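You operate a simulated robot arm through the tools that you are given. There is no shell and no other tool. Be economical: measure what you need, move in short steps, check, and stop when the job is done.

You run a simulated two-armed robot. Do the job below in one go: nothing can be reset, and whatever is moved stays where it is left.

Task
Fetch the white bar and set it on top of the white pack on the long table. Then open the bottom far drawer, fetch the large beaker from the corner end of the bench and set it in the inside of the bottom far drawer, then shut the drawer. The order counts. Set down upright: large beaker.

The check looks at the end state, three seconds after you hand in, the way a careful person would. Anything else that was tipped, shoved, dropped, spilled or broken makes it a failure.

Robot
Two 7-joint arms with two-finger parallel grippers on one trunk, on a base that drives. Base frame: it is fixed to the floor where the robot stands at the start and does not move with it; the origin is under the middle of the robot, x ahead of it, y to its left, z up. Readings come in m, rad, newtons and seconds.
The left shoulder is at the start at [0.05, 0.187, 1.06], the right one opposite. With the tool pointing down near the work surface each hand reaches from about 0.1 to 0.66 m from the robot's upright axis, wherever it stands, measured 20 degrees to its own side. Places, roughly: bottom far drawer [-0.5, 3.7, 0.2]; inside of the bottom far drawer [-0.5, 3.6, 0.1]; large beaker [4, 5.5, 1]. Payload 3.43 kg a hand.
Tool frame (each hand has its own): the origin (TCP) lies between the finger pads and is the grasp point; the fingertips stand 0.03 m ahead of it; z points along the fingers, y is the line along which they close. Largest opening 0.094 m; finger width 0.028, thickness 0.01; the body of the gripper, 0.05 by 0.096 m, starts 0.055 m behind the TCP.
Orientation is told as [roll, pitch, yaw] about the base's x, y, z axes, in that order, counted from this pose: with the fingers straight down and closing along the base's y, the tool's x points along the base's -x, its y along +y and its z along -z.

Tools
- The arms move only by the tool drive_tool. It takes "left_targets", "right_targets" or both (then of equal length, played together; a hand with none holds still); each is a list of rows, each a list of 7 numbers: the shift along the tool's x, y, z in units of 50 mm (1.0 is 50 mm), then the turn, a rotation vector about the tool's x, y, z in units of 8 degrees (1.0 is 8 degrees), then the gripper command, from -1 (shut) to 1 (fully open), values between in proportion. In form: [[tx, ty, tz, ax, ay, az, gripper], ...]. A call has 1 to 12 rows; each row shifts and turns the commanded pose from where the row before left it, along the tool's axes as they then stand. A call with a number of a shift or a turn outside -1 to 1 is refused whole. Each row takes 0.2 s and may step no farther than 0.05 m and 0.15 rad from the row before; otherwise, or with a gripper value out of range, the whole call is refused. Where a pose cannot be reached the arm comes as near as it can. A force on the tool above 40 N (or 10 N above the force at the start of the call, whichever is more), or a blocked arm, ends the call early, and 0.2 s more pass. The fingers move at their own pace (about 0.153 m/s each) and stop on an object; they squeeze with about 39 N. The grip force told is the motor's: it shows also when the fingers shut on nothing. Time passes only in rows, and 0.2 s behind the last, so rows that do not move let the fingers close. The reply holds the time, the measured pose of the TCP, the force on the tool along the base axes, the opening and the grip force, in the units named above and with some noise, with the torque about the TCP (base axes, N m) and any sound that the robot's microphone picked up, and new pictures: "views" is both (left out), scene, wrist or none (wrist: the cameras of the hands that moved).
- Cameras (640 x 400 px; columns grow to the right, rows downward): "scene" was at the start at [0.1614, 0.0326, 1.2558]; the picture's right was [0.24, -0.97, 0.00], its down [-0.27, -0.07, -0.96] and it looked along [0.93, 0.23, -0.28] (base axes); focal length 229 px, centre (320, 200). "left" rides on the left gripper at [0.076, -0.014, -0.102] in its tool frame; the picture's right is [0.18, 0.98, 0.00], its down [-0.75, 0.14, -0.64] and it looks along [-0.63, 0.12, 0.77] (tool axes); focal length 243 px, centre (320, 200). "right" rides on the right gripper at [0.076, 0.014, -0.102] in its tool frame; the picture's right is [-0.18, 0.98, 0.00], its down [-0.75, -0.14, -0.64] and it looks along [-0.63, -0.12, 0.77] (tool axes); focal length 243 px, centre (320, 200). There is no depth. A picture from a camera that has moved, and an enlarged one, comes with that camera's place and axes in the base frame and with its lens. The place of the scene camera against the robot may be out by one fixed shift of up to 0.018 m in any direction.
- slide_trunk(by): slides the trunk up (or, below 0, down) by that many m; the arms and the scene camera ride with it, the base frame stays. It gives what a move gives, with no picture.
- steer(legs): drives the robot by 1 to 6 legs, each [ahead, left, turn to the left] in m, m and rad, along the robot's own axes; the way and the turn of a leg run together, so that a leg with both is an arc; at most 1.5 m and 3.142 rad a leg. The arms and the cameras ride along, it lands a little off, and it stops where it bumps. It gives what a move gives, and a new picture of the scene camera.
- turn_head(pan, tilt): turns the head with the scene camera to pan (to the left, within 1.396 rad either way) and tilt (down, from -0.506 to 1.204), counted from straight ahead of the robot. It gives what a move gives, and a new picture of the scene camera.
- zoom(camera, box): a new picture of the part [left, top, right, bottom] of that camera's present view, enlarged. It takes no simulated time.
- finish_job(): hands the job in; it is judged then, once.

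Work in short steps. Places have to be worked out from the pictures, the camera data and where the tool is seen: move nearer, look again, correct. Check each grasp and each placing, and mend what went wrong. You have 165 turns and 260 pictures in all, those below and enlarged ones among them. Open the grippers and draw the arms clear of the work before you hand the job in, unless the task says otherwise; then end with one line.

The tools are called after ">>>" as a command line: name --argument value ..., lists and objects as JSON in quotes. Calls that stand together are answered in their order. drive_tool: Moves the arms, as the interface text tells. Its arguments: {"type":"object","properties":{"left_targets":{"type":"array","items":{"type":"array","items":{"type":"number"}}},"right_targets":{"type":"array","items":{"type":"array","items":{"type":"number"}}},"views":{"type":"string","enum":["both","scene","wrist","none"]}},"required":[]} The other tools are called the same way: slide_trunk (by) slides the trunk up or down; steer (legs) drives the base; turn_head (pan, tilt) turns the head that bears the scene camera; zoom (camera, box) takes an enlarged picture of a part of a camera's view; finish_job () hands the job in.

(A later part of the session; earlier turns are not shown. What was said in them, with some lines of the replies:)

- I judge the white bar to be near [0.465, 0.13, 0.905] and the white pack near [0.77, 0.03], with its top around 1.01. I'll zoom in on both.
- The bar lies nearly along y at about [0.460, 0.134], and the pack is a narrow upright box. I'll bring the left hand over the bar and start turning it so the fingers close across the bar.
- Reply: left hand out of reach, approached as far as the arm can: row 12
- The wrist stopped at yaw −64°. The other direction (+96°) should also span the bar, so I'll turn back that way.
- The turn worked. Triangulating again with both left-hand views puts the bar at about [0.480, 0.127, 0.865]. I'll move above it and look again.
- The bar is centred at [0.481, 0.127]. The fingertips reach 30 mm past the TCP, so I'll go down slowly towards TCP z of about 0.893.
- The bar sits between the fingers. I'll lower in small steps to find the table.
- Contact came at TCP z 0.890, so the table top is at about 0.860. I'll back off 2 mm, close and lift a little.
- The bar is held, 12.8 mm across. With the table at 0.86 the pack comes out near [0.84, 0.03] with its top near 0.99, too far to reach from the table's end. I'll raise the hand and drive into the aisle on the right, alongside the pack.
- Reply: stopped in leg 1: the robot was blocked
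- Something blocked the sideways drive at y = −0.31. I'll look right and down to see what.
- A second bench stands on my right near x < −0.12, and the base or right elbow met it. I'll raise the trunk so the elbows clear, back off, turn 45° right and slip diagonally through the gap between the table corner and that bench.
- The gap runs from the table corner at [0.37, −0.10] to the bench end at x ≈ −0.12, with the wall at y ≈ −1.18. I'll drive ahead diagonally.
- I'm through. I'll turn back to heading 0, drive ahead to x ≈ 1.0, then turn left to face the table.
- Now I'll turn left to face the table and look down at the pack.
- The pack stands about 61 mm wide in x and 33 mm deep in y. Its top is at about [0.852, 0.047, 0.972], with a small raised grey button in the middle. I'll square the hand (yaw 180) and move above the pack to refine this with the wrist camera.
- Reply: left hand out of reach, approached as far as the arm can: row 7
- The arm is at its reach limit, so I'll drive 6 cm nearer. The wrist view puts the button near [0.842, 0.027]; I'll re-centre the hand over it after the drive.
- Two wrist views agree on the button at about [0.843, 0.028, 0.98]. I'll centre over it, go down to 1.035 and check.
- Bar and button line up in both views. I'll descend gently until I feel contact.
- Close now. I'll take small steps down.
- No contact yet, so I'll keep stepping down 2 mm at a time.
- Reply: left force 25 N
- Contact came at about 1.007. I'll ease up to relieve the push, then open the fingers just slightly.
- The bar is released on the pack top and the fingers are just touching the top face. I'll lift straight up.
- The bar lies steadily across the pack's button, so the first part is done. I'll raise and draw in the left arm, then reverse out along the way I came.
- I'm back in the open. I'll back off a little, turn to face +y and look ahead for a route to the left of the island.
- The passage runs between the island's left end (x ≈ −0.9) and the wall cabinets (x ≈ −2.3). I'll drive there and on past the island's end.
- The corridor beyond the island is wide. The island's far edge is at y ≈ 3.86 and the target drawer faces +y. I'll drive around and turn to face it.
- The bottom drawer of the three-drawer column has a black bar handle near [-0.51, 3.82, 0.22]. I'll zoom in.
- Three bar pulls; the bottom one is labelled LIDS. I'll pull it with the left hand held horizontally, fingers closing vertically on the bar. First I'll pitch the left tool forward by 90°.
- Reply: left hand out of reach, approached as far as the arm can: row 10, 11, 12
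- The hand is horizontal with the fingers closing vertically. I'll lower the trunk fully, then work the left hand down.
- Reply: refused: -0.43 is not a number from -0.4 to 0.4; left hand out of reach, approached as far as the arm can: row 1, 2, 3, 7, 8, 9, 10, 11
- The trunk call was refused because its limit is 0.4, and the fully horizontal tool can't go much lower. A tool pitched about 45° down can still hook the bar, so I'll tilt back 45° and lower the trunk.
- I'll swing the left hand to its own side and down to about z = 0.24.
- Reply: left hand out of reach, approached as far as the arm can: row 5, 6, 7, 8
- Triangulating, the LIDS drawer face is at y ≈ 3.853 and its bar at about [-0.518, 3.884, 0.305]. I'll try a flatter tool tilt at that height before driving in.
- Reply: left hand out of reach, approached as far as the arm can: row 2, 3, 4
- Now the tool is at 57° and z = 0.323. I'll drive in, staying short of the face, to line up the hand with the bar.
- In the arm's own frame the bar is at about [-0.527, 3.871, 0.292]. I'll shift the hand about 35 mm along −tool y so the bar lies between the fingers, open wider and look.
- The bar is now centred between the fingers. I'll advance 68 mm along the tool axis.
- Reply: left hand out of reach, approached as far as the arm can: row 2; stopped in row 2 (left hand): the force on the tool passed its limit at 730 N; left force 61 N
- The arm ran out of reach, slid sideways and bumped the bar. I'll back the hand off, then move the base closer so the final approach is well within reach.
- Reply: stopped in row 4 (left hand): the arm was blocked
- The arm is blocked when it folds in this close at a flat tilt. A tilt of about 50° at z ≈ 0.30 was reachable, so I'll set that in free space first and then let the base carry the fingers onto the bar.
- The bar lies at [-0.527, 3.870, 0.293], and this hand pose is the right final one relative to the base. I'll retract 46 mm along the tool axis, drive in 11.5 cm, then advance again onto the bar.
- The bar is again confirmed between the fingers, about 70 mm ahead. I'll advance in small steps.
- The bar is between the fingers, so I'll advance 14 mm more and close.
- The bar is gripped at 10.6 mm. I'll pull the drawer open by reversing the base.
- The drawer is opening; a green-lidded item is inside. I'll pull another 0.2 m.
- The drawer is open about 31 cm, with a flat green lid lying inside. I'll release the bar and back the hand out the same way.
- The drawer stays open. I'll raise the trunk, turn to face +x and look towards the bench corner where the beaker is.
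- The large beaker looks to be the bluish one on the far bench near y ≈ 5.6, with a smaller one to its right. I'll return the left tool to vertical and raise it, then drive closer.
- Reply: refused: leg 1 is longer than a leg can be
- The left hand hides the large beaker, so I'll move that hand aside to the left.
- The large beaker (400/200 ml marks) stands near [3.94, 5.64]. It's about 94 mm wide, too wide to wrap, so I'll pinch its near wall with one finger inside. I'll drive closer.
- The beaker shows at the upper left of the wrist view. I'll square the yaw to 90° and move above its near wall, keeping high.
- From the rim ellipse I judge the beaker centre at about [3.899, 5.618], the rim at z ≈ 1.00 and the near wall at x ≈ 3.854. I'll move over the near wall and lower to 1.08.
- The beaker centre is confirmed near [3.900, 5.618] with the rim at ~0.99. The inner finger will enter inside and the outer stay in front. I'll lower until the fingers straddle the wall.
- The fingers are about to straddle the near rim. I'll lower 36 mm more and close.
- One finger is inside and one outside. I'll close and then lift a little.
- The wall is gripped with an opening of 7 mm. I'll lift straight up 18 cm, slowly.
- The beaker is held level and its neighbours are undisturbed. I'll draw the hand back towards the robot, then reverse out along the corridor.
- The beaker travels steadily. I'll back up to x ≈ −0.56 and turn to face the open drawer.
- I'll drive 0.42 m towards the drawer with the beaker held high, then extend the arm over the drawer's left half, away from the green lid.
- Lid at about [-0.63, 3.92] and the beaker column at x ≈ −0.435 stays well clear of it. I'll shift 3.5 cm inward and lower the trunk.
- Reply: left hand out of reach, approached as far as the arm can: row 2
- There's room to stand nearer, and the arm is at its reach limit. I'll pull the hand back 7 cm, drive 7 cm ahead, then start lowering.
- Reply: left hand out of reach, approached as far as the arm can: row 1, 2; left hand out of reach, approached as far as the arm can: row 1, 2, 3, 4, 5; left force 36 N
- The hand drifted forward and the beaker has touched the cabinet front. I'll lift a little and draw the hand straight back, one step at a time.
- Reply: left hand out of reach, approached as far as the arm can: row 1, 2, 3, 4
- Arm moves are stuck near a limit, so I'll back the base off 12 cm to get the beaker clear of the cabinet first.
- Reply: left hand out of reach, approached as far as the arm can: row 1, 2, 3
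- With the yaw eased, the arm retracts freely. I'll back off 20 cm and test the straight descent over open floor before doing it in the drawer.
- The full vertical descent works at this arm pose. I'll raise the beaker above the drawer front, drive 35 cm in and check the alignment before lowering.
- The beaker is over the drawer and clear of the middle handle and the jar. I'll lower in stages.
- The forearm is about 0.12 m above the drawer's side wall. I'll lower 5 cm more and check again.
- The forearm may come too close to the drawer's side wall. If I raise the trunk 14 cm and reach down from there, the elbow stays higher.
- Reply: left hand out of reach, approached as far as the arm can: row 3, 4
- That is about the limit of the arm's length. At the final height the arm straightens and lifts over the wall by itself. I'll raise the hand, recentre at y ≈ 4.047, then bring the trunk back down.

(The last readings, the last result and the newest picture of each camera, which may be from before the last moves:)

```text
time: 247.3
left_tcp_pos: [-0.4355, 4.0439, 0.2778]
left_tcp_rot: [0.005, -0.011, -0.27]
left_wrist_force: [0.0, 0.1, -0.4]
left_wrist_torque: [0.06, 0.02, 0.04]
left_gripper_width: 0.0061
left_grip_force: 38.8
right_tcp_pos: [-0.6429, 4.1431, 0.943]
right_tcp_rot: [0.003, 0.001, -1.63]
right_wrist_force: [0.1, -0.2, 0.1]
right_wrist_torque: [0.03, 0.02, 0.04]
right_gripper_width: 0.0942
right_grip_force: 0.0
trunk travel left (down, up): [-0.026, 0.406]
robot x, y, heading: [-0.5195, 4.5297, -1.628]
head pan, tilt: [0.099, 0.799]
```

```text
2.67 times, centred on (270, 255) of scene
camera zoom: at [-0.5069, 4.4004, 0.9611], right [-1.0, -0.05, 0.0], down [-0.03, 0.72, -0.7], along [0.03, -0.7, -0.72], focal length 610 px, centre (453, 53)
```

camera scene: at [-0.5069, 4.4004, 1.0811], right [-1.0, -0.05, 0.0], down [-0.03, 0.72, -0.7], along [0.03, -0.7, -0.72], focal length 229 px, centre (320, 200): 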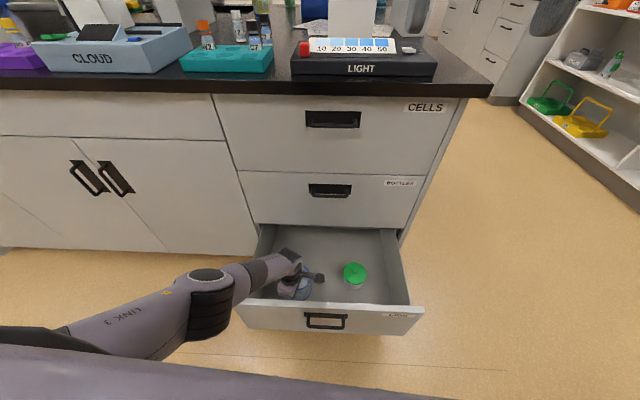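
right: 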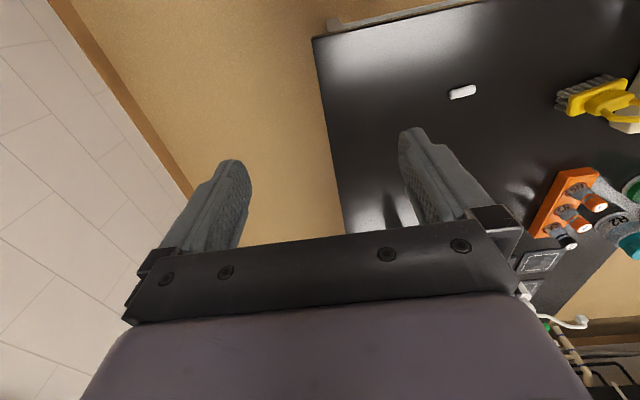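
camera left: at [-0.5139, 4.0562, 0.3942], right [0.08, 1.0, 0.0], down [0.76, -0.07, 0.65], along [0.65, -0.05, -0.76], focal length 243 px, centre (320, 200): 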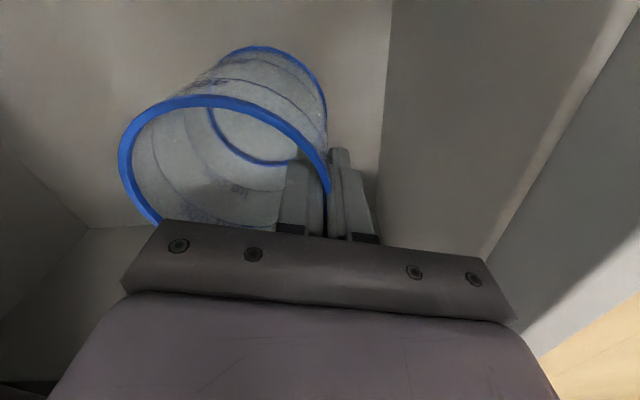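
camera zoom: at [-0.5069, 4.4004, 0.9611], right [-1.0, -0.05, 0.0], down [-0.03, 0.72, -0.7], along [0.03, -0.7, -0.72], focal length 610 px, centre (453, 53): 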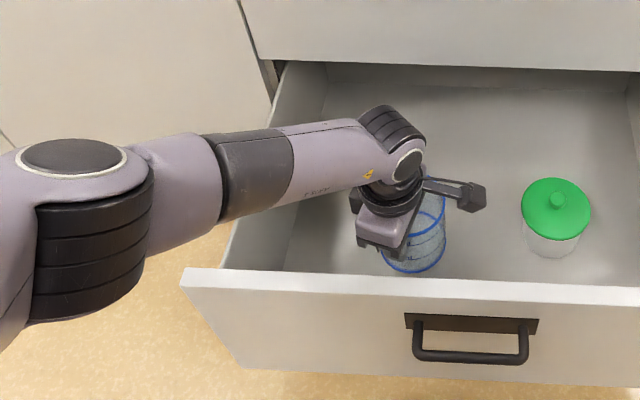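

The elbow is rising as expected. I'll lower on in small steps towards the drawer floor.

>>> drive_tool --left_targets '[[0, 0, 0.3, 0, 0, 0, -1], [0, 0, 0.3, 0, 0, 0, -1], [0, 0, 0, 0, 0, 0, -1]]' --views "none"

>>> zoom --camera "scene" --box '[150, 180, 390, 330]'

```text
time: 248.2
left_tcp_pos: [-0.437, 4.0448, 0.2479]
left_tcp_rot: [0.005, -0.009, -0.269]
left_wrist_force: [0.5, 0.0, -1.4]
left_wrist_torque: [0.02, -0.03, 0.01]
left_gripper_width: 0.0062
left_grip_force: 38.9
right_tcp_pos: [-0.6424, 4.1431, 0.9451]
right_tcp_rot: [0.002, 0.0, -1.631]
right_wrist_force: [-0.3, 0.2, 0.1]
right_wrist_torque: [0.01, 0.03, 0.01]
right_gripper_width: 0.0939
right_grip_force: 0.0
trunk travel left (down, up): [-0.026, 0.406]
robot x, y, heading: [-0.5199, 4.529, -1.623]
head pan, tilt: [0.099, 0.799]
```

```text
2.67 times, centred on (270, 255) of scene
camera zoom: at [-0.507, 4.4004, 0.9611], right [-1.0, -0.05, 0.0], down [-0.03, 0.72, -0.7], along [0.03, -0.7, -0.72], focal length 610 px, centre (453, 53)
```

zoom: 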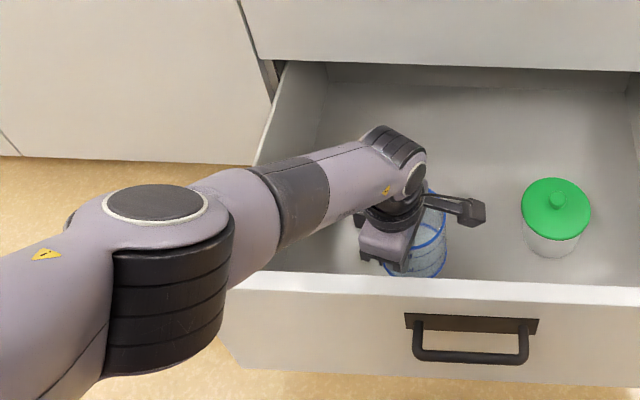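

>>> drive_tool --left_targets '[[0, 0, 0.2, 0, 0, 0, -1], [0, 0, 0.2, 0, 0, 0, -1], [0, 0, 0, 0, 0, 0, -1]]' --views "wrist"

>>> zoom --camera "scene" --box '[150, 180, 390, 330]'

```text
time: 248.9
left_tcp_pos: [-0.4347, 4.0524, 0.2401]
left_tcp_rot: [0.007, -0.008, -0.269]
left_wrist_force: [-0.1, 0.1, -0.7]
left_wrist_torque: [0.03, 0.01, 0.01]
left_gripper_width: 0.006
left_grip_force: 39.5
left hand out of reach, approached as far as the arm can: row 1, 2
right_tcp_pos: [-0.6422, 4.1432, 0.9442]
right_tcp_rot: [0.001, 0.002, -1.631]
right_wrist_force: [0.4, -0.1, 0.0]
right_wrist_torque: [0.0, -0.01, 0.03]
right_gripper_width: 0.0941
right_grip_force: 0.1
trunk travel left (down, up): [-0.026, 0.406]
robot x, y, heading: [-0.5211, 4.5276, -1.627]
head pan, tilt: [0.099, 0.799]
camera left: at [-0.5123, 4.0583, 0.3421], right [0.08, 1.0, 0.0], down [0.76, -0.07, 0.65], along [0.65, -0.05, -0.76], focal length 243 px, centre (320, 200)
```

left: 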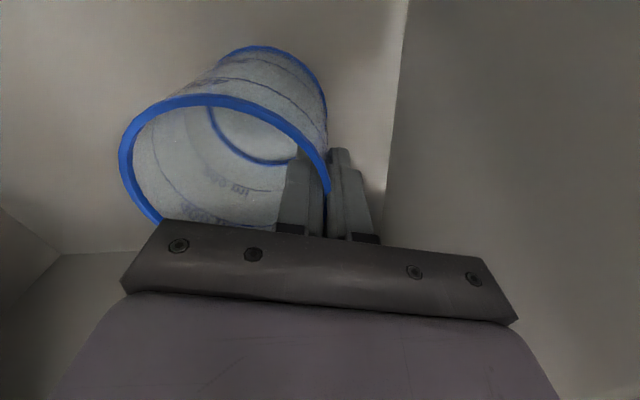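

```text
2.67 times, centred on (270, 255) of scene
camera zoom: at [-0.5069, 4.4004, 0.9611], right [-1.0, -0.05, 0.0], down [-0.03, 0.72, -0.7], along [0.03, -0.7, -0.72], focal length 610 px, centre (453, 53)
```

zoom: 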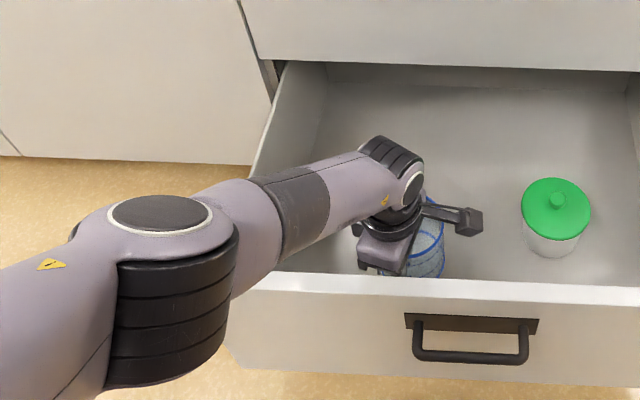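

At the arm's limit, so I'll use the last of the trunk travel to bring the beaker down.

>>> slide_trunk --by -0.012

>>> slide_trunk --by -0.006

```text
time: 249.6
left_tcp_pos: [-0.4337, 4.053, 0.2283]
left_tcp_rot: [0.005, -0.01, -0.268]
left_wrist_force: [-1.1, -0.8, 0.6]
left_wrist_torque: [0.0, -0.04, 0.01]
left_gripper_width: 0.0062
left_grip_force: 38.6
right_tcp_pos: [-0.6421, 4.1442, 0.9324]
right_tcp_rot: [0.001, 0.003, -1.63]
right_wrist_force: [0.5, 0.3, 0.1]
right_wrist_torque: [-0.04, 0.0, 0.01]
right_gripper_width: 0.0939
right_grip_force: 0.2
trunk travel left (down, up): [-0.014, 0.418]
robot x, y, heading: [-0.5217, 4.5269, -1.629]
head pan, tilt: [0.099, 0.799]
```

```text
time: 250.1
left_tcp_pos: [-0.4343, 4.0516, 0.2228]
left_tcp_rot: [0.005, -0.01, -0.267]
left_wrist_force: [0.3, 0.3, 0.0]
left_wrist_torque: [0.0, -0.01, 0.01]
left_gripper_width: 0.0062
left_grip_force: 39.1
right_tcp_pos: [-0.6419, 4.1429, 0.9273]
right_tcp_rot: [0.002, 0.001, -1.629]
right_wrist_force: [-0.2, 0.4, -0.5]
right_wrist_torque: [0.01, -0.04, -0.03]
right_gripper_width: 0.094
right_grip_force: 0.0
trunk travel left (down, up): [-0.008, 0.424]
robot x, y, heading: [-0.5151, 4.5257, -1.634]
head pan, tilt: [0.099, 0.799]
```

>>> slide_trunk --by -0.007

>>> zoom --camera "left" --box '[100, 0, 420, 240]'

```text
time: 250.7
left_tcp_pos: [-0.434, 4.0525, 0.2153]
left_tcp_rot: [0.005, -0.011, -0.268]
left_wrist_force: [0.8, 0.0, 0.0]
left_wrist_torque: [0.0, -0.03, 0.0]
left_gripper_width: 0.006
left_grip_force: 39.5
right_tcp_pos: [-0.6422, 4.1424, 0.9184]
right_tcp_rot: [0.002, 0.001, -1.631]
right_wrist_force: [0.0, 0.1, 0.6]
right_wrist_torque: [0.0, 0.01, 0.0]
right_gripper_width: 0.0942
right_grip_force: 0.2
trunk travel left (down, up): [-0.001, 0.431]
robot x, y, heading: [-0.5202, 4.5292, -1.626]
head pan, tilt: [0.099, 0.799]
```

```text
1.67 times, centred on (260, 120) of left
camera zoom: at [-0.5123, 4.0583, 0.317], right [0.08, 1.0, 0.0], down [0.76, -0.07, 0.65], along [0.65, -0.05, -0.76], focal length 404 px, centre (420, 333)
```

zoom: 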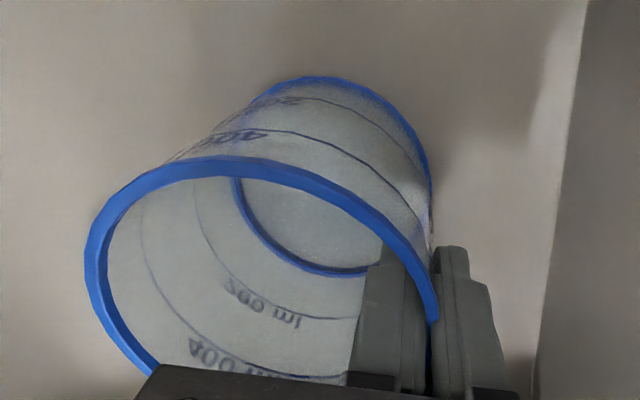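

No contact yet, and the trunk is at the bottom. Moving the hand 5 cm towards the shoulder side gains some downward reach.

>>> drive_tool --left_targets '[[-0.5, 0.12, -0.05, 0, 0, 0, -1], [-0.5, 0.1, 0, 0, 0, 0, -1], [0, 0, 0.2, 0, 0, 0, -1], [0, 0, 0, 0, 0, 0, -1]]' --views "wrist"

```text
time: 251.7
left_tcp_pos: [-0.3823, 4.0481, 0.2108]
left_tcp_rot: [-0.001, -0.014, -0.269]
left_wrist_force: [0.8, -1.3, 30.5]
left_wrist_torque: [-0.48, -0.43, 0.01]
left_gripper_width: 0.0067
left_grip_force: 39.0
right_tcp_pos: [-0.6423, 4.1449, 0.9204]
right_tcp_rot: [0.002, 0.0, -1.63]
right_wrist_force: [0.3, 0.0, -0.1]
right_wrist_torque: [0.01, -0.02, -0.01]
right_gripper_width: 0.094
right_grip_force: 0.1
trunk travel left (down, up): [-0.001, 0.431]
robot x, y, heading: [-0.5205, 4.5299, -1.625]
head pan, tilt: [0.099, 0.799]
camera left: at [-0.4601, 4.0542, 0.3131], right [0.08, 1.0, 0.0], down [0.76, -0.06, 0.65], along [0.65, -0.06, -0.76], focal length 243 px, centre (320, 200)
```

left: 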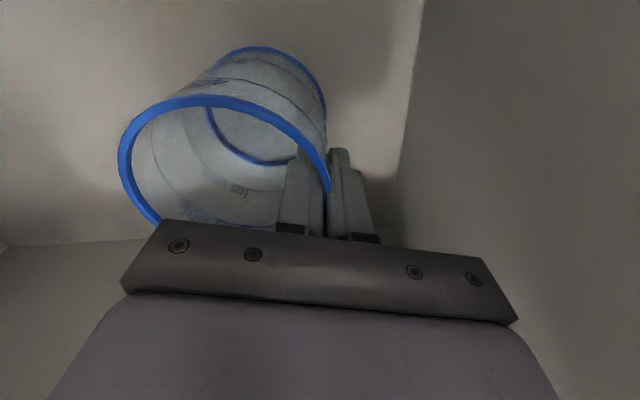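

The beaker bottom is on the drawer floor (30 N). I'll ease up slightly and open the fingers gently.

>>> drive_tool --left_targets '[[0, 0, -0.07, 0, 0, 0, -1], [0, 0, 0, 0, 0, 0, -1]]' --views "none"

>>> drive_tool --left_targets '[[0, 0, 0, 0, 0, 0, -0.7], [0, 0, 0, 0, 0, 0, -0.5], [0, 0, 0, 0, 0, 0, -0.4], [0, 0, 0, 0, 0, 0, -0.4]]' --views "wrist"

```text
time: 252.3
left_tcp_pos: [-0.3816, 4.0501, 0.2119]
left_tcp_rot: [0.005, -0.01, -0.269]
left_wrist_force: [1.3, -0.4, 11.5]
left_wrist_torque: [-0.46, -0.43, 0.01]
left_gripper_width: 0.0064
left_grip_force: 38.5
right_tcp_pos: [-0.6424, 4.1437, 0.9197]
right_tcp_rot: [0.002, 0.002, -1.629]
right_wrist_force: [0.7, -0.5, 0.7]
right_wrist_torque: [0.04, 0.04, 0.04]
right_gripper_width: 0.0941
right_grip_force: 0.1
trunk travel left (down, up): [-0.001, 0.431]
robot x, y, heading: [-0.518, 4.5321, -1.625]
head pan, tilt: [0.099, 0.799]
```

```text
time: 253.3
left_tcp_pos: [-0.3832, 4.0513, 0.2119]
left_tcp_rot: [0.005, -0.01, -0.27]
left_wrist_force: [-0.3, 0.0, -0.4]
left_wrist_torque: [-0.01, 0.0, 0.0]
left_gripper_width: 0.0283
left_grip_force: 0.0
right_tcp_pos: [-0.6426, 4.1426, 0.9196]
right_tcp_rot: [0.001, 0.002, -1.628]
right_wrist_force: [-0.6, 0.3, 0.9]
right_wrist_torque: [-0.04, -0.02, -0.02]
right_gripper_width: 0.0938
right_grip_force: 0.1
trunk travel left (down, up): [-0.001, 0.431]
robot x, y, heading: [-0.5167, 4.5283, -1.627]
head pan, tilt: [0.099, 0.799]
camera left: at [-0.4608, 4.0563, 0.3134], right [0.08, 1.0, 0.0], down [0.76, -0.07, 0.65], along [0.65, -0.05, -0.76], focal length 243 px, centre (320, 200)
```

left: 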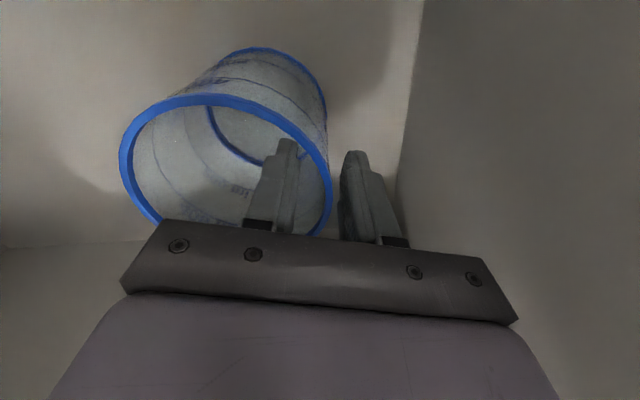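

The beaker is released and stands free between the fingers. I'll raise straight up with the trunk.

>>> slide_trunk --by 0.3

>>> drive_tool --left_targets '[[0, 0, 0, 0, 0, 0, -0.4]]' --views "both"

```text
time: 256.3
left_tcp_pos: [-0.3837, 4.0503, 0.511]
left_tcp_rot: [0.005, -0.009, -0.27]
left_wrist_force: [-0.1, -0.1, 0.3]
left_wrist_torque: [-0.04, -0.03, -0.02]
left_gripper_width: 0.028
left_grip_force: 0.1
right_tcp_pos: [-0.6415, 4.1436, 1.2185]
right_tcp_rot: [0.001, 0.003, -1.63]
right_wrist_force: [0.1, 0.1, 0.6]
right_wrist_torque: [0.01, 0.0, -0.02]
right_gripper_width: 0.0941
right_grip_force: 0.1
trunk travel left (down, up): [-0.301, 0.131]
robot x, y, heading: [-0.5214, 4.5294, -1.626]
head pan, tilt: [0.099, 0.799]
```

```text
time: 256.7
left_tcp_pos: [-0.3816, 4.0505, 0.5124]
left_tcp_rot: [0.006, -0.01, -0.269]
left_wrist_force: [0.1, -0.8, 0.1]
left_wrist_torque: [-0.04, 0.0, -0.03]
left_gripper_width: 0.0279
left_grip_force: 0.0
right_tcp_pos: [-0.6426, 4.1422, 1.2193]
right_tcp_rot: [0.002, 0.003, -1.631]
right_wrist_force: [0.7, -0.1, 0.1]
right_wrist_torque: [-0.01, 0.02, -0.03]
right_gripper_width: 0.0941
right_grip_force: 0.1
trunk travel left (down, up): [-0.301, 0.131]
robot x, y, heading: [-0.5226, 4.5305, -1.624]
head pan, tilt: [0.099, 0.799]
camera scene: at [-0.507, 4.4004, 1.2361], right [-1.0, -0.05, 0.0], down [-0.03, 0.72, -0.7], along [0.03, -0.7, -0.72], focal length 229 px, centre (320, 200)
camera left: at [-0.4608, 4.0562, 0.6134], right [0.08, 1.0, 0.0], down [0.76, -0.07, 0.65], along [0.65, -0.05, -0.76], focal length 243 px, centre (320, 200)
```

scene: 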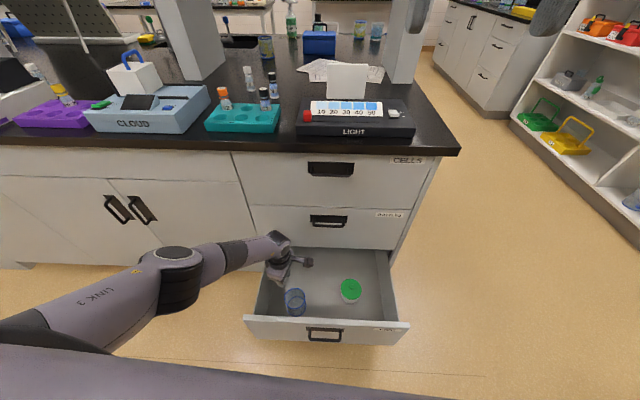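
left: 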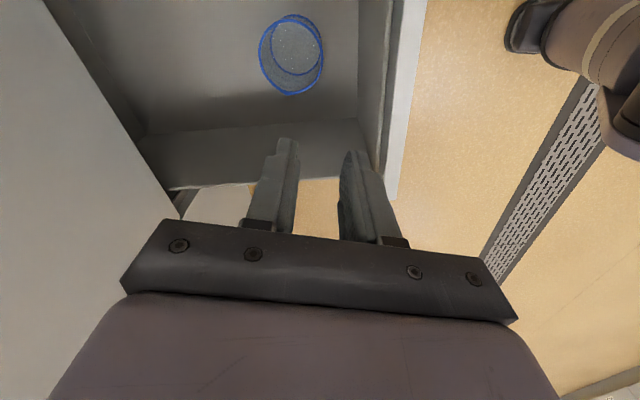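

The beaker stands upright inside the drawer, clear of the jar. To shut the drawer I'll push its front with closed, forward-tilted fingers beside the handle. First I'll back away and tilt the hand.

>>> steer --legs '[[-0.45, 0.05, 0]]'

>>> drive_tool --left_targets '[[0, 0, 0, 0, 0, -0.8, -1], [0, 0, 0, 0, 0, -0.8, -1], [0, 0, 0, 1, 0, 0, -1], [0, 0, 0, 1, 0, 0, -1], [0, 0, 0, 1, 0, 0, -1], [0, 0, 0, 1, 0, 0, -1], [0, 0, 0, 1, 0, 0, -1], [0, 0, 0, 1, 0, 0, -1], [0, 0, 0, 0, 0, 0, -1]]' --views "scene"

```text
time: 259.4
left_tcp_pos: [-0.3081, 4.4978, 0.511]
left_tcp_rot: [0.006, -0.011, -0.268]
left_wrist_force: [-0.3, -0.1, 0.5]
left_wrist_torque: [0.0, 0.0, 0.03]
left_gripper_width: 0.0281
left_grip_force: 0.1
right_tcp_pos: [-0.5691, 4.5904, 1.2187]
right_tcp_rot: [0.001, 0.002, -1.629]
right_wrist_force: [0.1, 0.2, 0.7]
right_wrist_torque: [-0.01, 0.01, 0.02]
right_gripper_width: 0.0942
right_grip_force: 0.2
trunk travel left (down, up): [-0.301, 0.131]
robot x, y, heading: [-0.4492, 4.9777, -1.62]
head pan, tilt: [0.099, 0.799]
camera scene: at [-0.4339, 4.8475, 1.2361], right [-1.0, -0.05, 0.0], down [-0.03, 0.72, -0.7], along [0.03, -0.7, -0.72], focal length 229 px, centre (320, 200)
```

scene: 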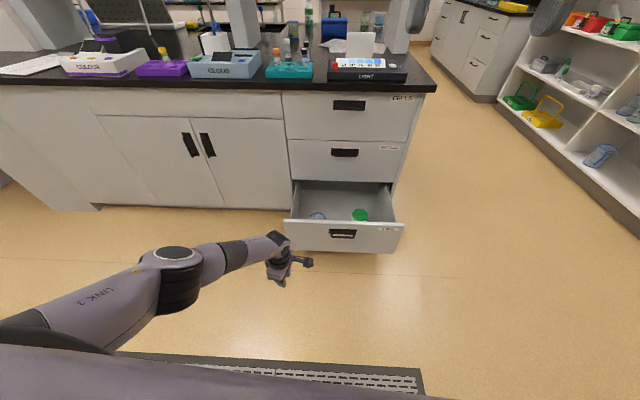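

```text
time: 261.4
left_tcp_pos: [-0.3087, 4.4965, 0.5123]
left_tcp_rot: [-0.555, -0.011, -0.043]
left_wrist_force: [-0.1, 0.0, 0.1]
left_wrist_torque: [-0.02, 0.05, -0.02]
left_gripper_width: 0.0
left_grip_force: 33.0
left hand out of reach, approached as far as the arm can: row 7, 8
right_tcp_pos: [-0.5686, 4.5897, 1.2191]
right_tcp_rot: [0.001, 0.002, -1.628]
right_wrist_force: [0.3, -0.3, 0.0]
right_wrist_torque: [0.03, 0.0, 0.02]
right_gripper_width: 0.0939
right_grip_force: 0.1
trunk travel left (down, up): [-0.301, 0.131]
robot x, y, heading: [-0.4458, 4.9802, -1.622]
head pan, tilt: [0.099, 0.799]
camera scene: at [-0.434, 4.8473, 1.2361], right [-1.0, -0.05, 0.0], down [-0.03, 0.72, -0.7], along [0.03, -0.7, -0.72], focal length 229 px, centre (320, 200)
```

scene: 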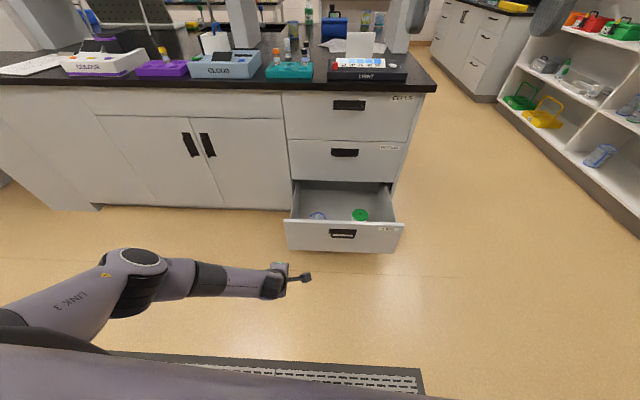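

>>> drive_tool --left_targets '[[0, -0.5, -0.8, 0, 0, 0, -1], [0, -0.5, -0.8, 0, 0, 0, -1], [0, 0, 0, 1, 0, 0, -1], [0, 0, 0, 1, 0, 0, -1], [0, 0, 0, 0.1, 0, 0, -1]]' --views "none"

>>> slide_trunk --by -0.3

>>> drive_tool --left_targets '[[0, 0, 0, 0, 0, 0, -1]]' --views "both"

```text
time: 262.6
left_tcp_pos: [-0.362, 4.4801, 0.6316]
left_tcp_rot: [-0.844, -0.015, -0.04]
left_wrist_force: [-0.3, 0.4, 0.1]
left_wrist_torque: [0.02, 0.0, -0.01]
left_gripper_width: 0.0002
left_grip_force: 32.9
left hand out of reach, approached as far as the arm can: row 3, 4, 5
right_tcp_pos: [-0.5687, 4.5897, 1.2196]
right_tcp_rot: [0.001, 0.001, -1.628]
right_wrist_force: [0.0, 0.5, 0.7]
right_wrist_torque: [0.0, 0.02, -0.01]
right_gripper_width: 0.0939
right_grip_force: 0.1
trunk travel left (down, up): [-0.301, 0.131]
robot x, y, heading: [-0.4508, 4.9775, -1.621]
head pan, tilt: [0.099, 0.799]
```

```text
time: 265.6
left_tcp_pos: [-0.362, 4.48, 0.3315]
left_tcp_rot: [-0.842, -0.016, -0.038]
left_wrist_force: [-0.2, 0.2, 0.6]
left_wrist_torque: [0.02, -0.04, 0.03]
left_gripper_width: 0.0
left_grip_force: 32.5
right_tcp_pos: [-0.5678, 4.5891, 0.9187]
right_tcp_rot: [0.001, 0.004, -1.628]
right_wrist_force: [-0.1, 1.1, 0.2]
right_wrist_torque: [-0.02, 0.01, -0.04]
right_gripper_width: 0.0938
right_grip_force: 0.1
trunk travel left (down, up): [-0.001, 0.431]
robot x, y, heading: [-0.4469, 4.9784, -1.621]
head pan, tilt: [0.099, 0.799]
```

```text
time: 266.0
left_tcp_pos: [-0.362, 4.4799, 0.3317]
left_tcp_rot: [-0.843, -0.015, -0.038]
left_wrist_force: [-0.2, 0.2, 0.7]
left_wrist_torque: [0.0, 0.01, -0.03]
left_gripper_width: 0.0001
left_grip_force: 32.8
right_tcp_pos: [-0.5694, 4.5889, 0.9188]
right_tcp_rot: [0.001, 0.0, -1.629]
right_wrist_force: [0.0, 0.1, 0.0]
right_wrist_torque: [0.03, -0.02, 0.0]
right_gripper_width: 0.0941
right_grip_force: 0.1
trunk travel left (down, up): [-0.001, 0.431]
robot x, y, heading: [-0.4462, 4.9771, -1.62]
head pan, tilt: [0.099, 0.799]
camera scene: at [-0.434, 4.8473, 0.9361], right [-1.0, -0.05, 0.0], down [-0.03, 0.72, -0.7], along [0.03, -0.7, -0.72], focal length 229 px, centre (320, 200)
camera left: at [-0.4358, 4.5499, 0.4087], right [-0.15, 0.66, -0.74], down [0.77, 0.54, 0.33], along [0.62, -0.52, -0.59], focal length 243 px, centre (320, 200)
```

scene: 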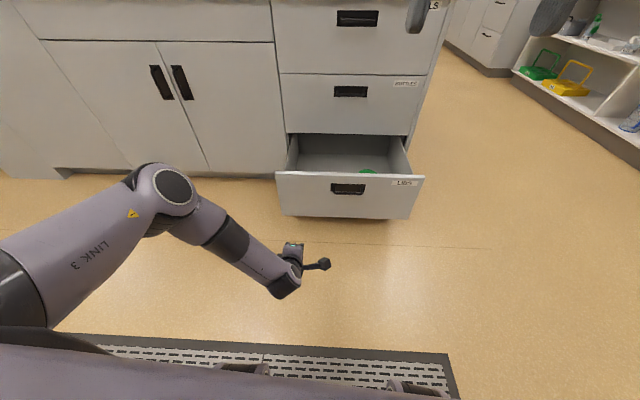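
left: 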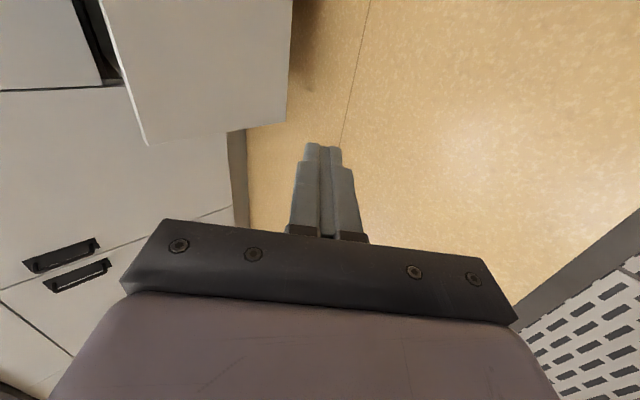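

The tips are ready at z ≈ 0.31. I'll approach the drawer front at x ≈ −0.41, beside the handle, stopping just short.

>>> steer --legs '[[0.285, -0.034, 0]]'

>>> drive_tool --left_targets '[[0, 0, 0, 0, 0, 0, -1]]' --views "wrist"

```text
time: 268.0
left_tcp_pos: [-0.4088, 4.2031, 0.3299]
left_tcp_rot: [-0.842, -0.016, -0.038]
left_wrist_force: [-0.2, 0.0, -0.1]
left_wrist_torque: [0.01, 0.0, 0.0]
left_gripper_width: 0.0
left_grip_force: 33.1
right_tcp_pos: [-0.6158, 4.3127, 0.9193]
right_tcp_rot: [0.003, 0.002, -1.627]
right_wrist_force: [0.3, -0.8, -0.4]
right_wrist_torque: [-0.01, 0.05, 0.02]
right_gripper_width: 0.0942
right_grip_force: 0.0
trunk travel left (down, up): [-0.001, 0.431]
robot x, y, heading: [-0.4933, 4.6951, -1.623]
head pan, tilt: [0.099, 0.799]
camera scene: at [-0.4817, 4.5699, 0.9361], right [-1.0, -0.05, 0.0], down [-0.03, 0.72, -0.7], along [0.03, -0.7, -0.72], focal length 229 px, centre (320, 200)
```

scene: 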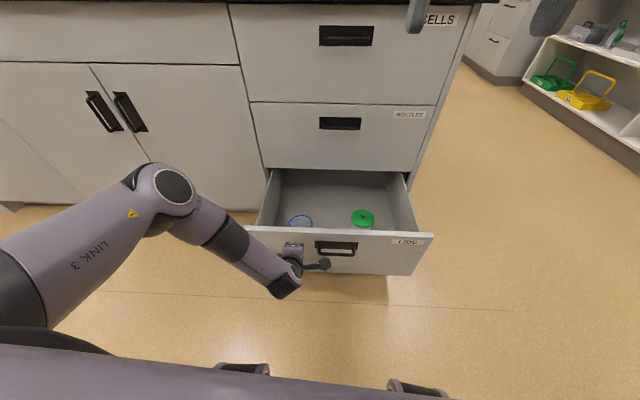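

```text
time: 268.4
left_tcp_pos: [-0.4104, 4.202, 0.3314]
left_tcp_rot: [-0.843, -0.017, -0.039]
left_wrist_force: [-0.6, 0.0, 0.1]
left_wrist_torque: [0.01, -0.03, 0.04]
left_gripper_width: 0.0002
left_grip_force: 32.7
right_tcp_pos: [-0.6169, 4.3117, 0.9177]
right_tcp_rot: [0.002, 0.001, -1.627]
right_wrist_force: [-1.3, -0.8, 0.5]
right_wrist_torque: [-0.01, 0.01, 0.03]
right_gripper_width: 0.0939
right_grip_force: 0.0
trunk travel left (down, up): [-0.001, 0.431]
robot x, y, heading: [-0.495, 4.6968, -1.621]
head pan, tilt: [0.099, 0.799]
camera left: at [-0.4833, 4.2725, 0.4087], right [-0.15, 0.66, -0.74], down [0.77, 0.54, 0.33], along [0.62, -0.52, -0.59], focal length 243 px, centre (320, 200)
```

left: 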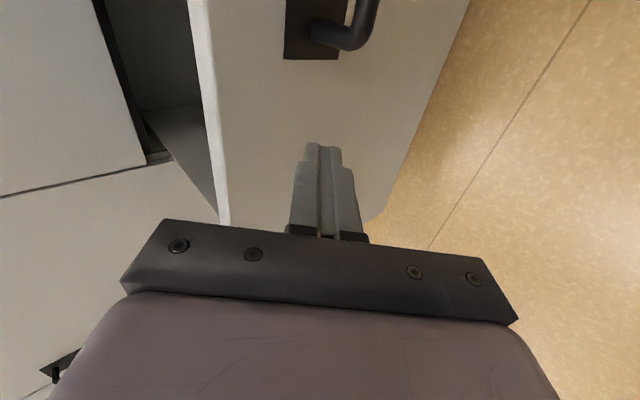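

The fingers are right in front of the panel, clear of the handle. I'll push gently, 15 cm first.

>>> steer --legs '[[0.06, 0.003, 0], [0.1, 0.005, 0]]'

```text
time: 270.1
left_tcp_pos: [-0.4063, 4.0462, 0.3306]
left_tcp_rot: [-0.843, -0.015, -0.033]
left_wrist_force: [-0.4, -0.8, 0.4]
left_wrist_torque: [0.0, 0.01, 0.01]
left_gripper_width: 0.0002
left_grip_force: 32.6
right_tcp_pos: [-0.6145, 4.1544, 0.919]
right_tcp_rot: [0.002, 0.0, -1.623]
right_wrist_force: [-0.2, -0.1, 0.0]
right_wrist_torque: [-0.02, 0.0, -0.01]
right_gripper_width: 0.094
right_grip_force: 0.0
trunk travel left (down, up): [-0.001, 0.431]
robot x, y, heading: [-0.4963, 4.54, -1.618]
head pan, tilt: [0.099, 0.799]
camera scene: at [-0.4811, 4.4126, 0.9361], right [-1.0, -0.05, 0.0], down [-0.04, 0.72, -0.7], along [0.04, -0.7, -0.72], focal length 229 px, centre (320, 200)
```

scene: 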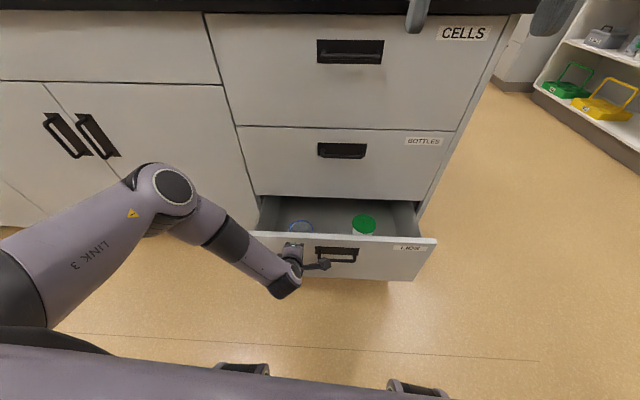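

It slides smoothly and the beaker is still standing. I'll continue.

>>> steer --legs '[[0.06, 0.003, 0], [0.08, 0.004, 0]]'

```text
time: 271.7
left_tcp_pos: [-0.4078, 3.9059, 0.3307]
left_tcp_rot: [-0.843, -0.017, -0.037]
left_wrist_force: [-0.8, 0.6, -0.1]
left_wrist_torque: [0.0, 0.0, -0.01]
left_gripper_width: 0.0001
left_grip_force: 33.4
right_tcp_pos: [-0.6154, 4.0156, 0.9201]
right_tcp_rot: [0.002, 0.002, -1.626]
right_wrist_force: [0.1, 0.4, 0.3]
right_wrist_torque: [-0.01, 0.02, 0.02]
right_gripper_width: 0.0942
right_grip_force: 0.1
trunk travel left (down, up): [-0.001, 0.431]
robot x, y, heading: [-0.4927, 4.4016, -1.621]
head pan, tilt: [0.099, 0.799]
camera scene: at [-0.4813, 4.2732, 0.9361], right [-1.0, -0.05, 0.0], down [-0.04, 0.72, -0.7], along [0.03, -0.7, -0.72], focal length 229 px, centre (320, 200)
```

scene: 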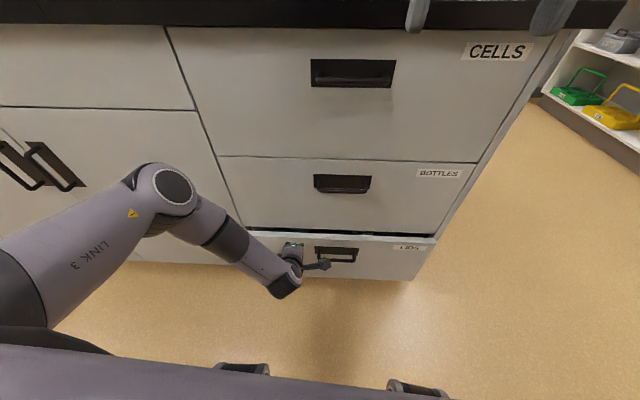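

Nearly shut, with about 4 cm to go. I'll push on in small legs.

>>> steer --legs '[[0.03, 0.0015, 0]]'

>>> zoom --camera "scene" --box '[220, 190, 460, 310]'

```text
time: 272.5
left_tcp_pos: [-0.4082, 3.8758, 0.3314]
left_tcp_rot: [-0.844, -0.015, -0.039]
left_wrist_force: [0.0, 0.5, 0.6]
left_wrist_torque: [0.02, -0.03, 0.0]
left_gripper_width: 0.0
left_grip_force: 33.1
right_tcp_pos: [-0.6163, 3.9856, 0.9187]
right_tcp_rot: [0.0, 0.002, -1.628]
right_wrist_force: [-0.4, -0.8, -0.7]
right_wrist_torque: [-0.01, -0.03, 0.01]
right_gripper_width: 0.0939
right_grip_force: 0.1
trunk travel left (down, up): [-0.001, 0.431]
robot x, y, heading: [-0.4941, 4.3727, -1.622]
head pan, tilt: [0.099, 0.799]
camera scene: at [-0.4815, 4.2433, 0.9361], right [-1.0, -0.05, 0.0], down [-0.03, 0.72, -0.7], along [0.03, -0.7, -0.72], focal length 229 px, centre (320, 200)
```

scene: 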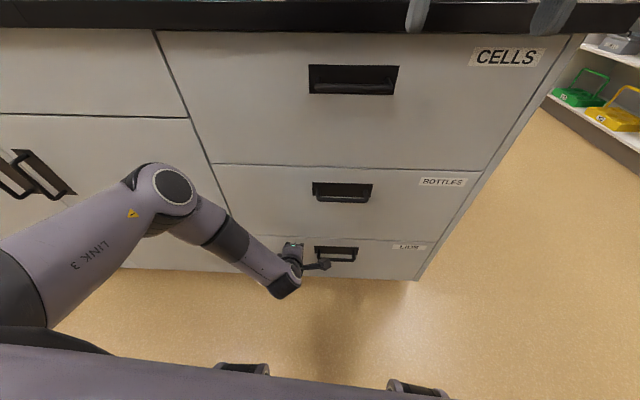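

```text
2.67 times, centred on (340, 250) of scene
camera zoom: at [-0.4815, 4.2433, 0.9361], right [-1.0, -0.05, 0.0], down [-0.03, 0.72, -0.7], along [0.03, -0.7, -0.72], focal length 610 px, centre (267, 67)
```

zoom: 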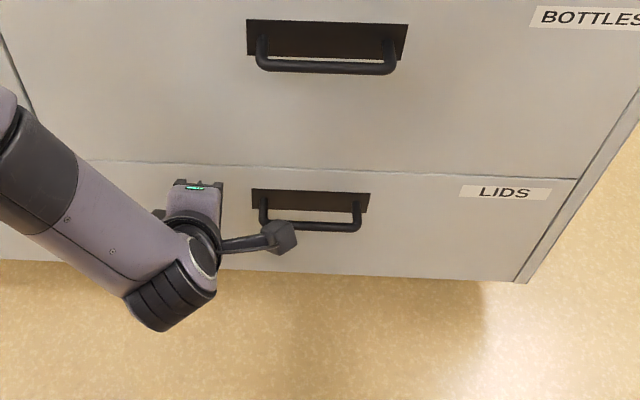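

>>> drive_tool --left_targets '[[0, -0.07, 0.075, 0, 0, 0, -1], [0, -0.07, 0.075, 0, 0, 0, -1], [0, -0.07, 0.075, 0, 0, 0, -1], [0, 0, 0, 0, 0, 0, -1]]' --views "none"

>>> zoom --camera "scene" --box '[280, 190, 460, 300]'

```text
time: 273.4
left_tcp_pos: [-0.41, 3.8663, 0.3293]
left_tcp_rot: [-0.834, -0.013, -0.041]
left_wrist_force: [0.7, 4.5, 4.2]
left_wrist_torque: [-0.03, 0.0, 0.04]
left_gripper_width: 0.0003
left_grip_force: 33.1
right_tcp_pos: [-0.6157, 3.9856, 0.9191]
right_tcp_rot: [0.003, 0.001, -1.628]
right_wrist_force: [-0.5, 0.5, -0.3]
right_wrist_torque: [0.0, 0.0, -0.01]
right_gripper_width: 0.0939
right_grip_force: 0.1
trunk travel left (down, up): [-0.001, 0.431]
robot x, y, heading: [-0.4944, 4.3716, -1.623]
head pan, tilt: [0.099, 0.799]
stopped in row 4 (left hand): the force on the tool passed its limit at 44 N (the readings are from after the stop); the commanded pose is now the measured one
```

```text
3.56 times, centred on (370, 245) of scene
camera zoom: at [-0.4812, 4.244, 0.936], right [-1.0, -0.05, 0.0], down [-0.04, 0.72, -0.7], along [0.03, -0.7, -0.72], focal length 814 px, centre (142, 40)
```

zoom: 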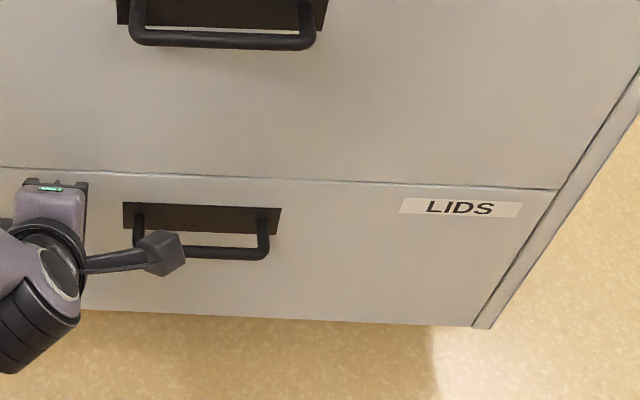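

The push hit a firm stop at 44 N and the drawer looks flush. I'll back away and check.

>>> steer --legs '[[-0.5, 0, 0]]'

>>> zoom --camera "scene" --box '[240, 60, 460, 230]'

>>> drive_tool --left_targets '[[0, -0.6, -0.6, 0, 0, 0, 1], [0, -0.6, -0.6, 0, 0, 0, 1], [0, -0.6, -0.6, 0, 0, 0, 1], [0, 0, 0, 0, 0, 0, 1]]' --views "none"

```text
time: 276.4
left_tcp_pos: [-0.3851, 4.3736, 0.3306]
left_tcp_rot: [-0.834, -0.016, -0.048]
left_wrist_force: [-1.1, 0.1, -0.2]
left_wrist_torque: [0.0, 0.02, -0.02]
left_gripper_width: 0.0002
left_grip_force: 33.4
right_tcp_pos: [-0.5922, 4.4956, 0.9189]
right_tcp_rot: [0.002, 0.002, -1.636]
right_wrist_force: [-0.9, -0.8, 0.0]
right_wrist_torque: [0.01, 0.01, -0.01]
right_gripper_width: 0.0941
right_grip_force: 0.0
trunk travel left (down, up): [-0.001, 0.431]
robot x, y, heading: [-0.4642, 4.8816, -1.635]
head pan, tilt: [0.099, 0.799]
camera scene: at [-0.4544, 4.7525, 0.9361], right [-1.0, -0.04, 0.0], down [-0.03, 0.72, -0.7], along [0.03, -0.7, -0.72], focal length 229 px, centre (320, 200)
```

scene: 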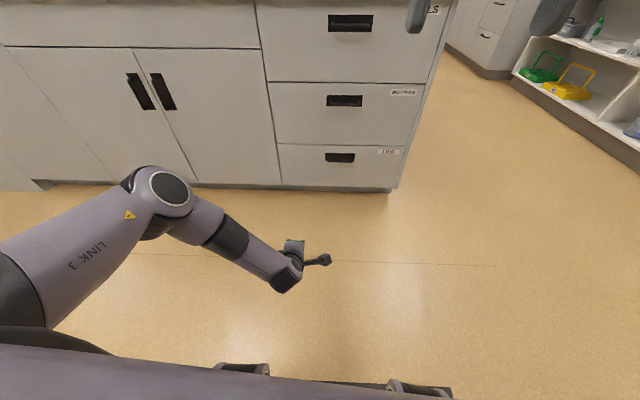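

```text
2.35 times, centred on (350, 145) of scene
camera zoom: at [-0.4544, 4.7525, 0.9361], right [-1.0, -0.04, 0.0], down [-0.03, 0.72, -0.7], along [0.03, -0.7, -0.72], focal length 538 px, centre (249, 329)
```

zoom: 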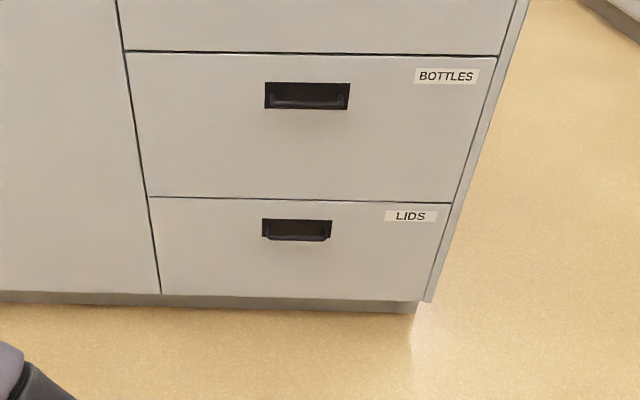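

```text
time: 277.4
left_tcp_pos: [-0.3865, 4.3796, 0.4574]
left_tcp_rot: [-0.835, -0.016, -0.049]
left_wrist_force: [-0.3, 0.2, 0.7]
left_wrist_torque: [0.02, -0.03, -0.03]
left_gripper_width: 0.0939
left_grip_force: 0.2
right_tcp_pos: [-0.5903, 4.4968, 0.9183]
right_tcp_rot: [0.001, 0.001, -1.639]
right_wrist_force: [0.0, -0.1, 0.0]
right_wrist_torque: [-0.01, 0.0, -0.01]
right_gripper_width: 0.0939
right_grip_force: 0.0
trunk travel left (down, up): [-0.001, 0.431]
robot x, y, heading: [-0.4643, 4.8817, -1.633]
head pan, tilt: [0.099, 0.799]
```

The LIDS drawer is flush with its neighbours, both grippers are open and the arms are clear. I'm handing in.

>>> finish_job

```text
The job is handed in.
```

The job is handed in: the white bar lies on the white pack, and the large beaker stands upright in the bottom far drawer, which is shut. I last saw the beaker standing with the drawer half closed. On the way, my hand bumped that drawer's handle hard (730 N reported) and the beaker touched the cabinet front; I saw no damage from either.
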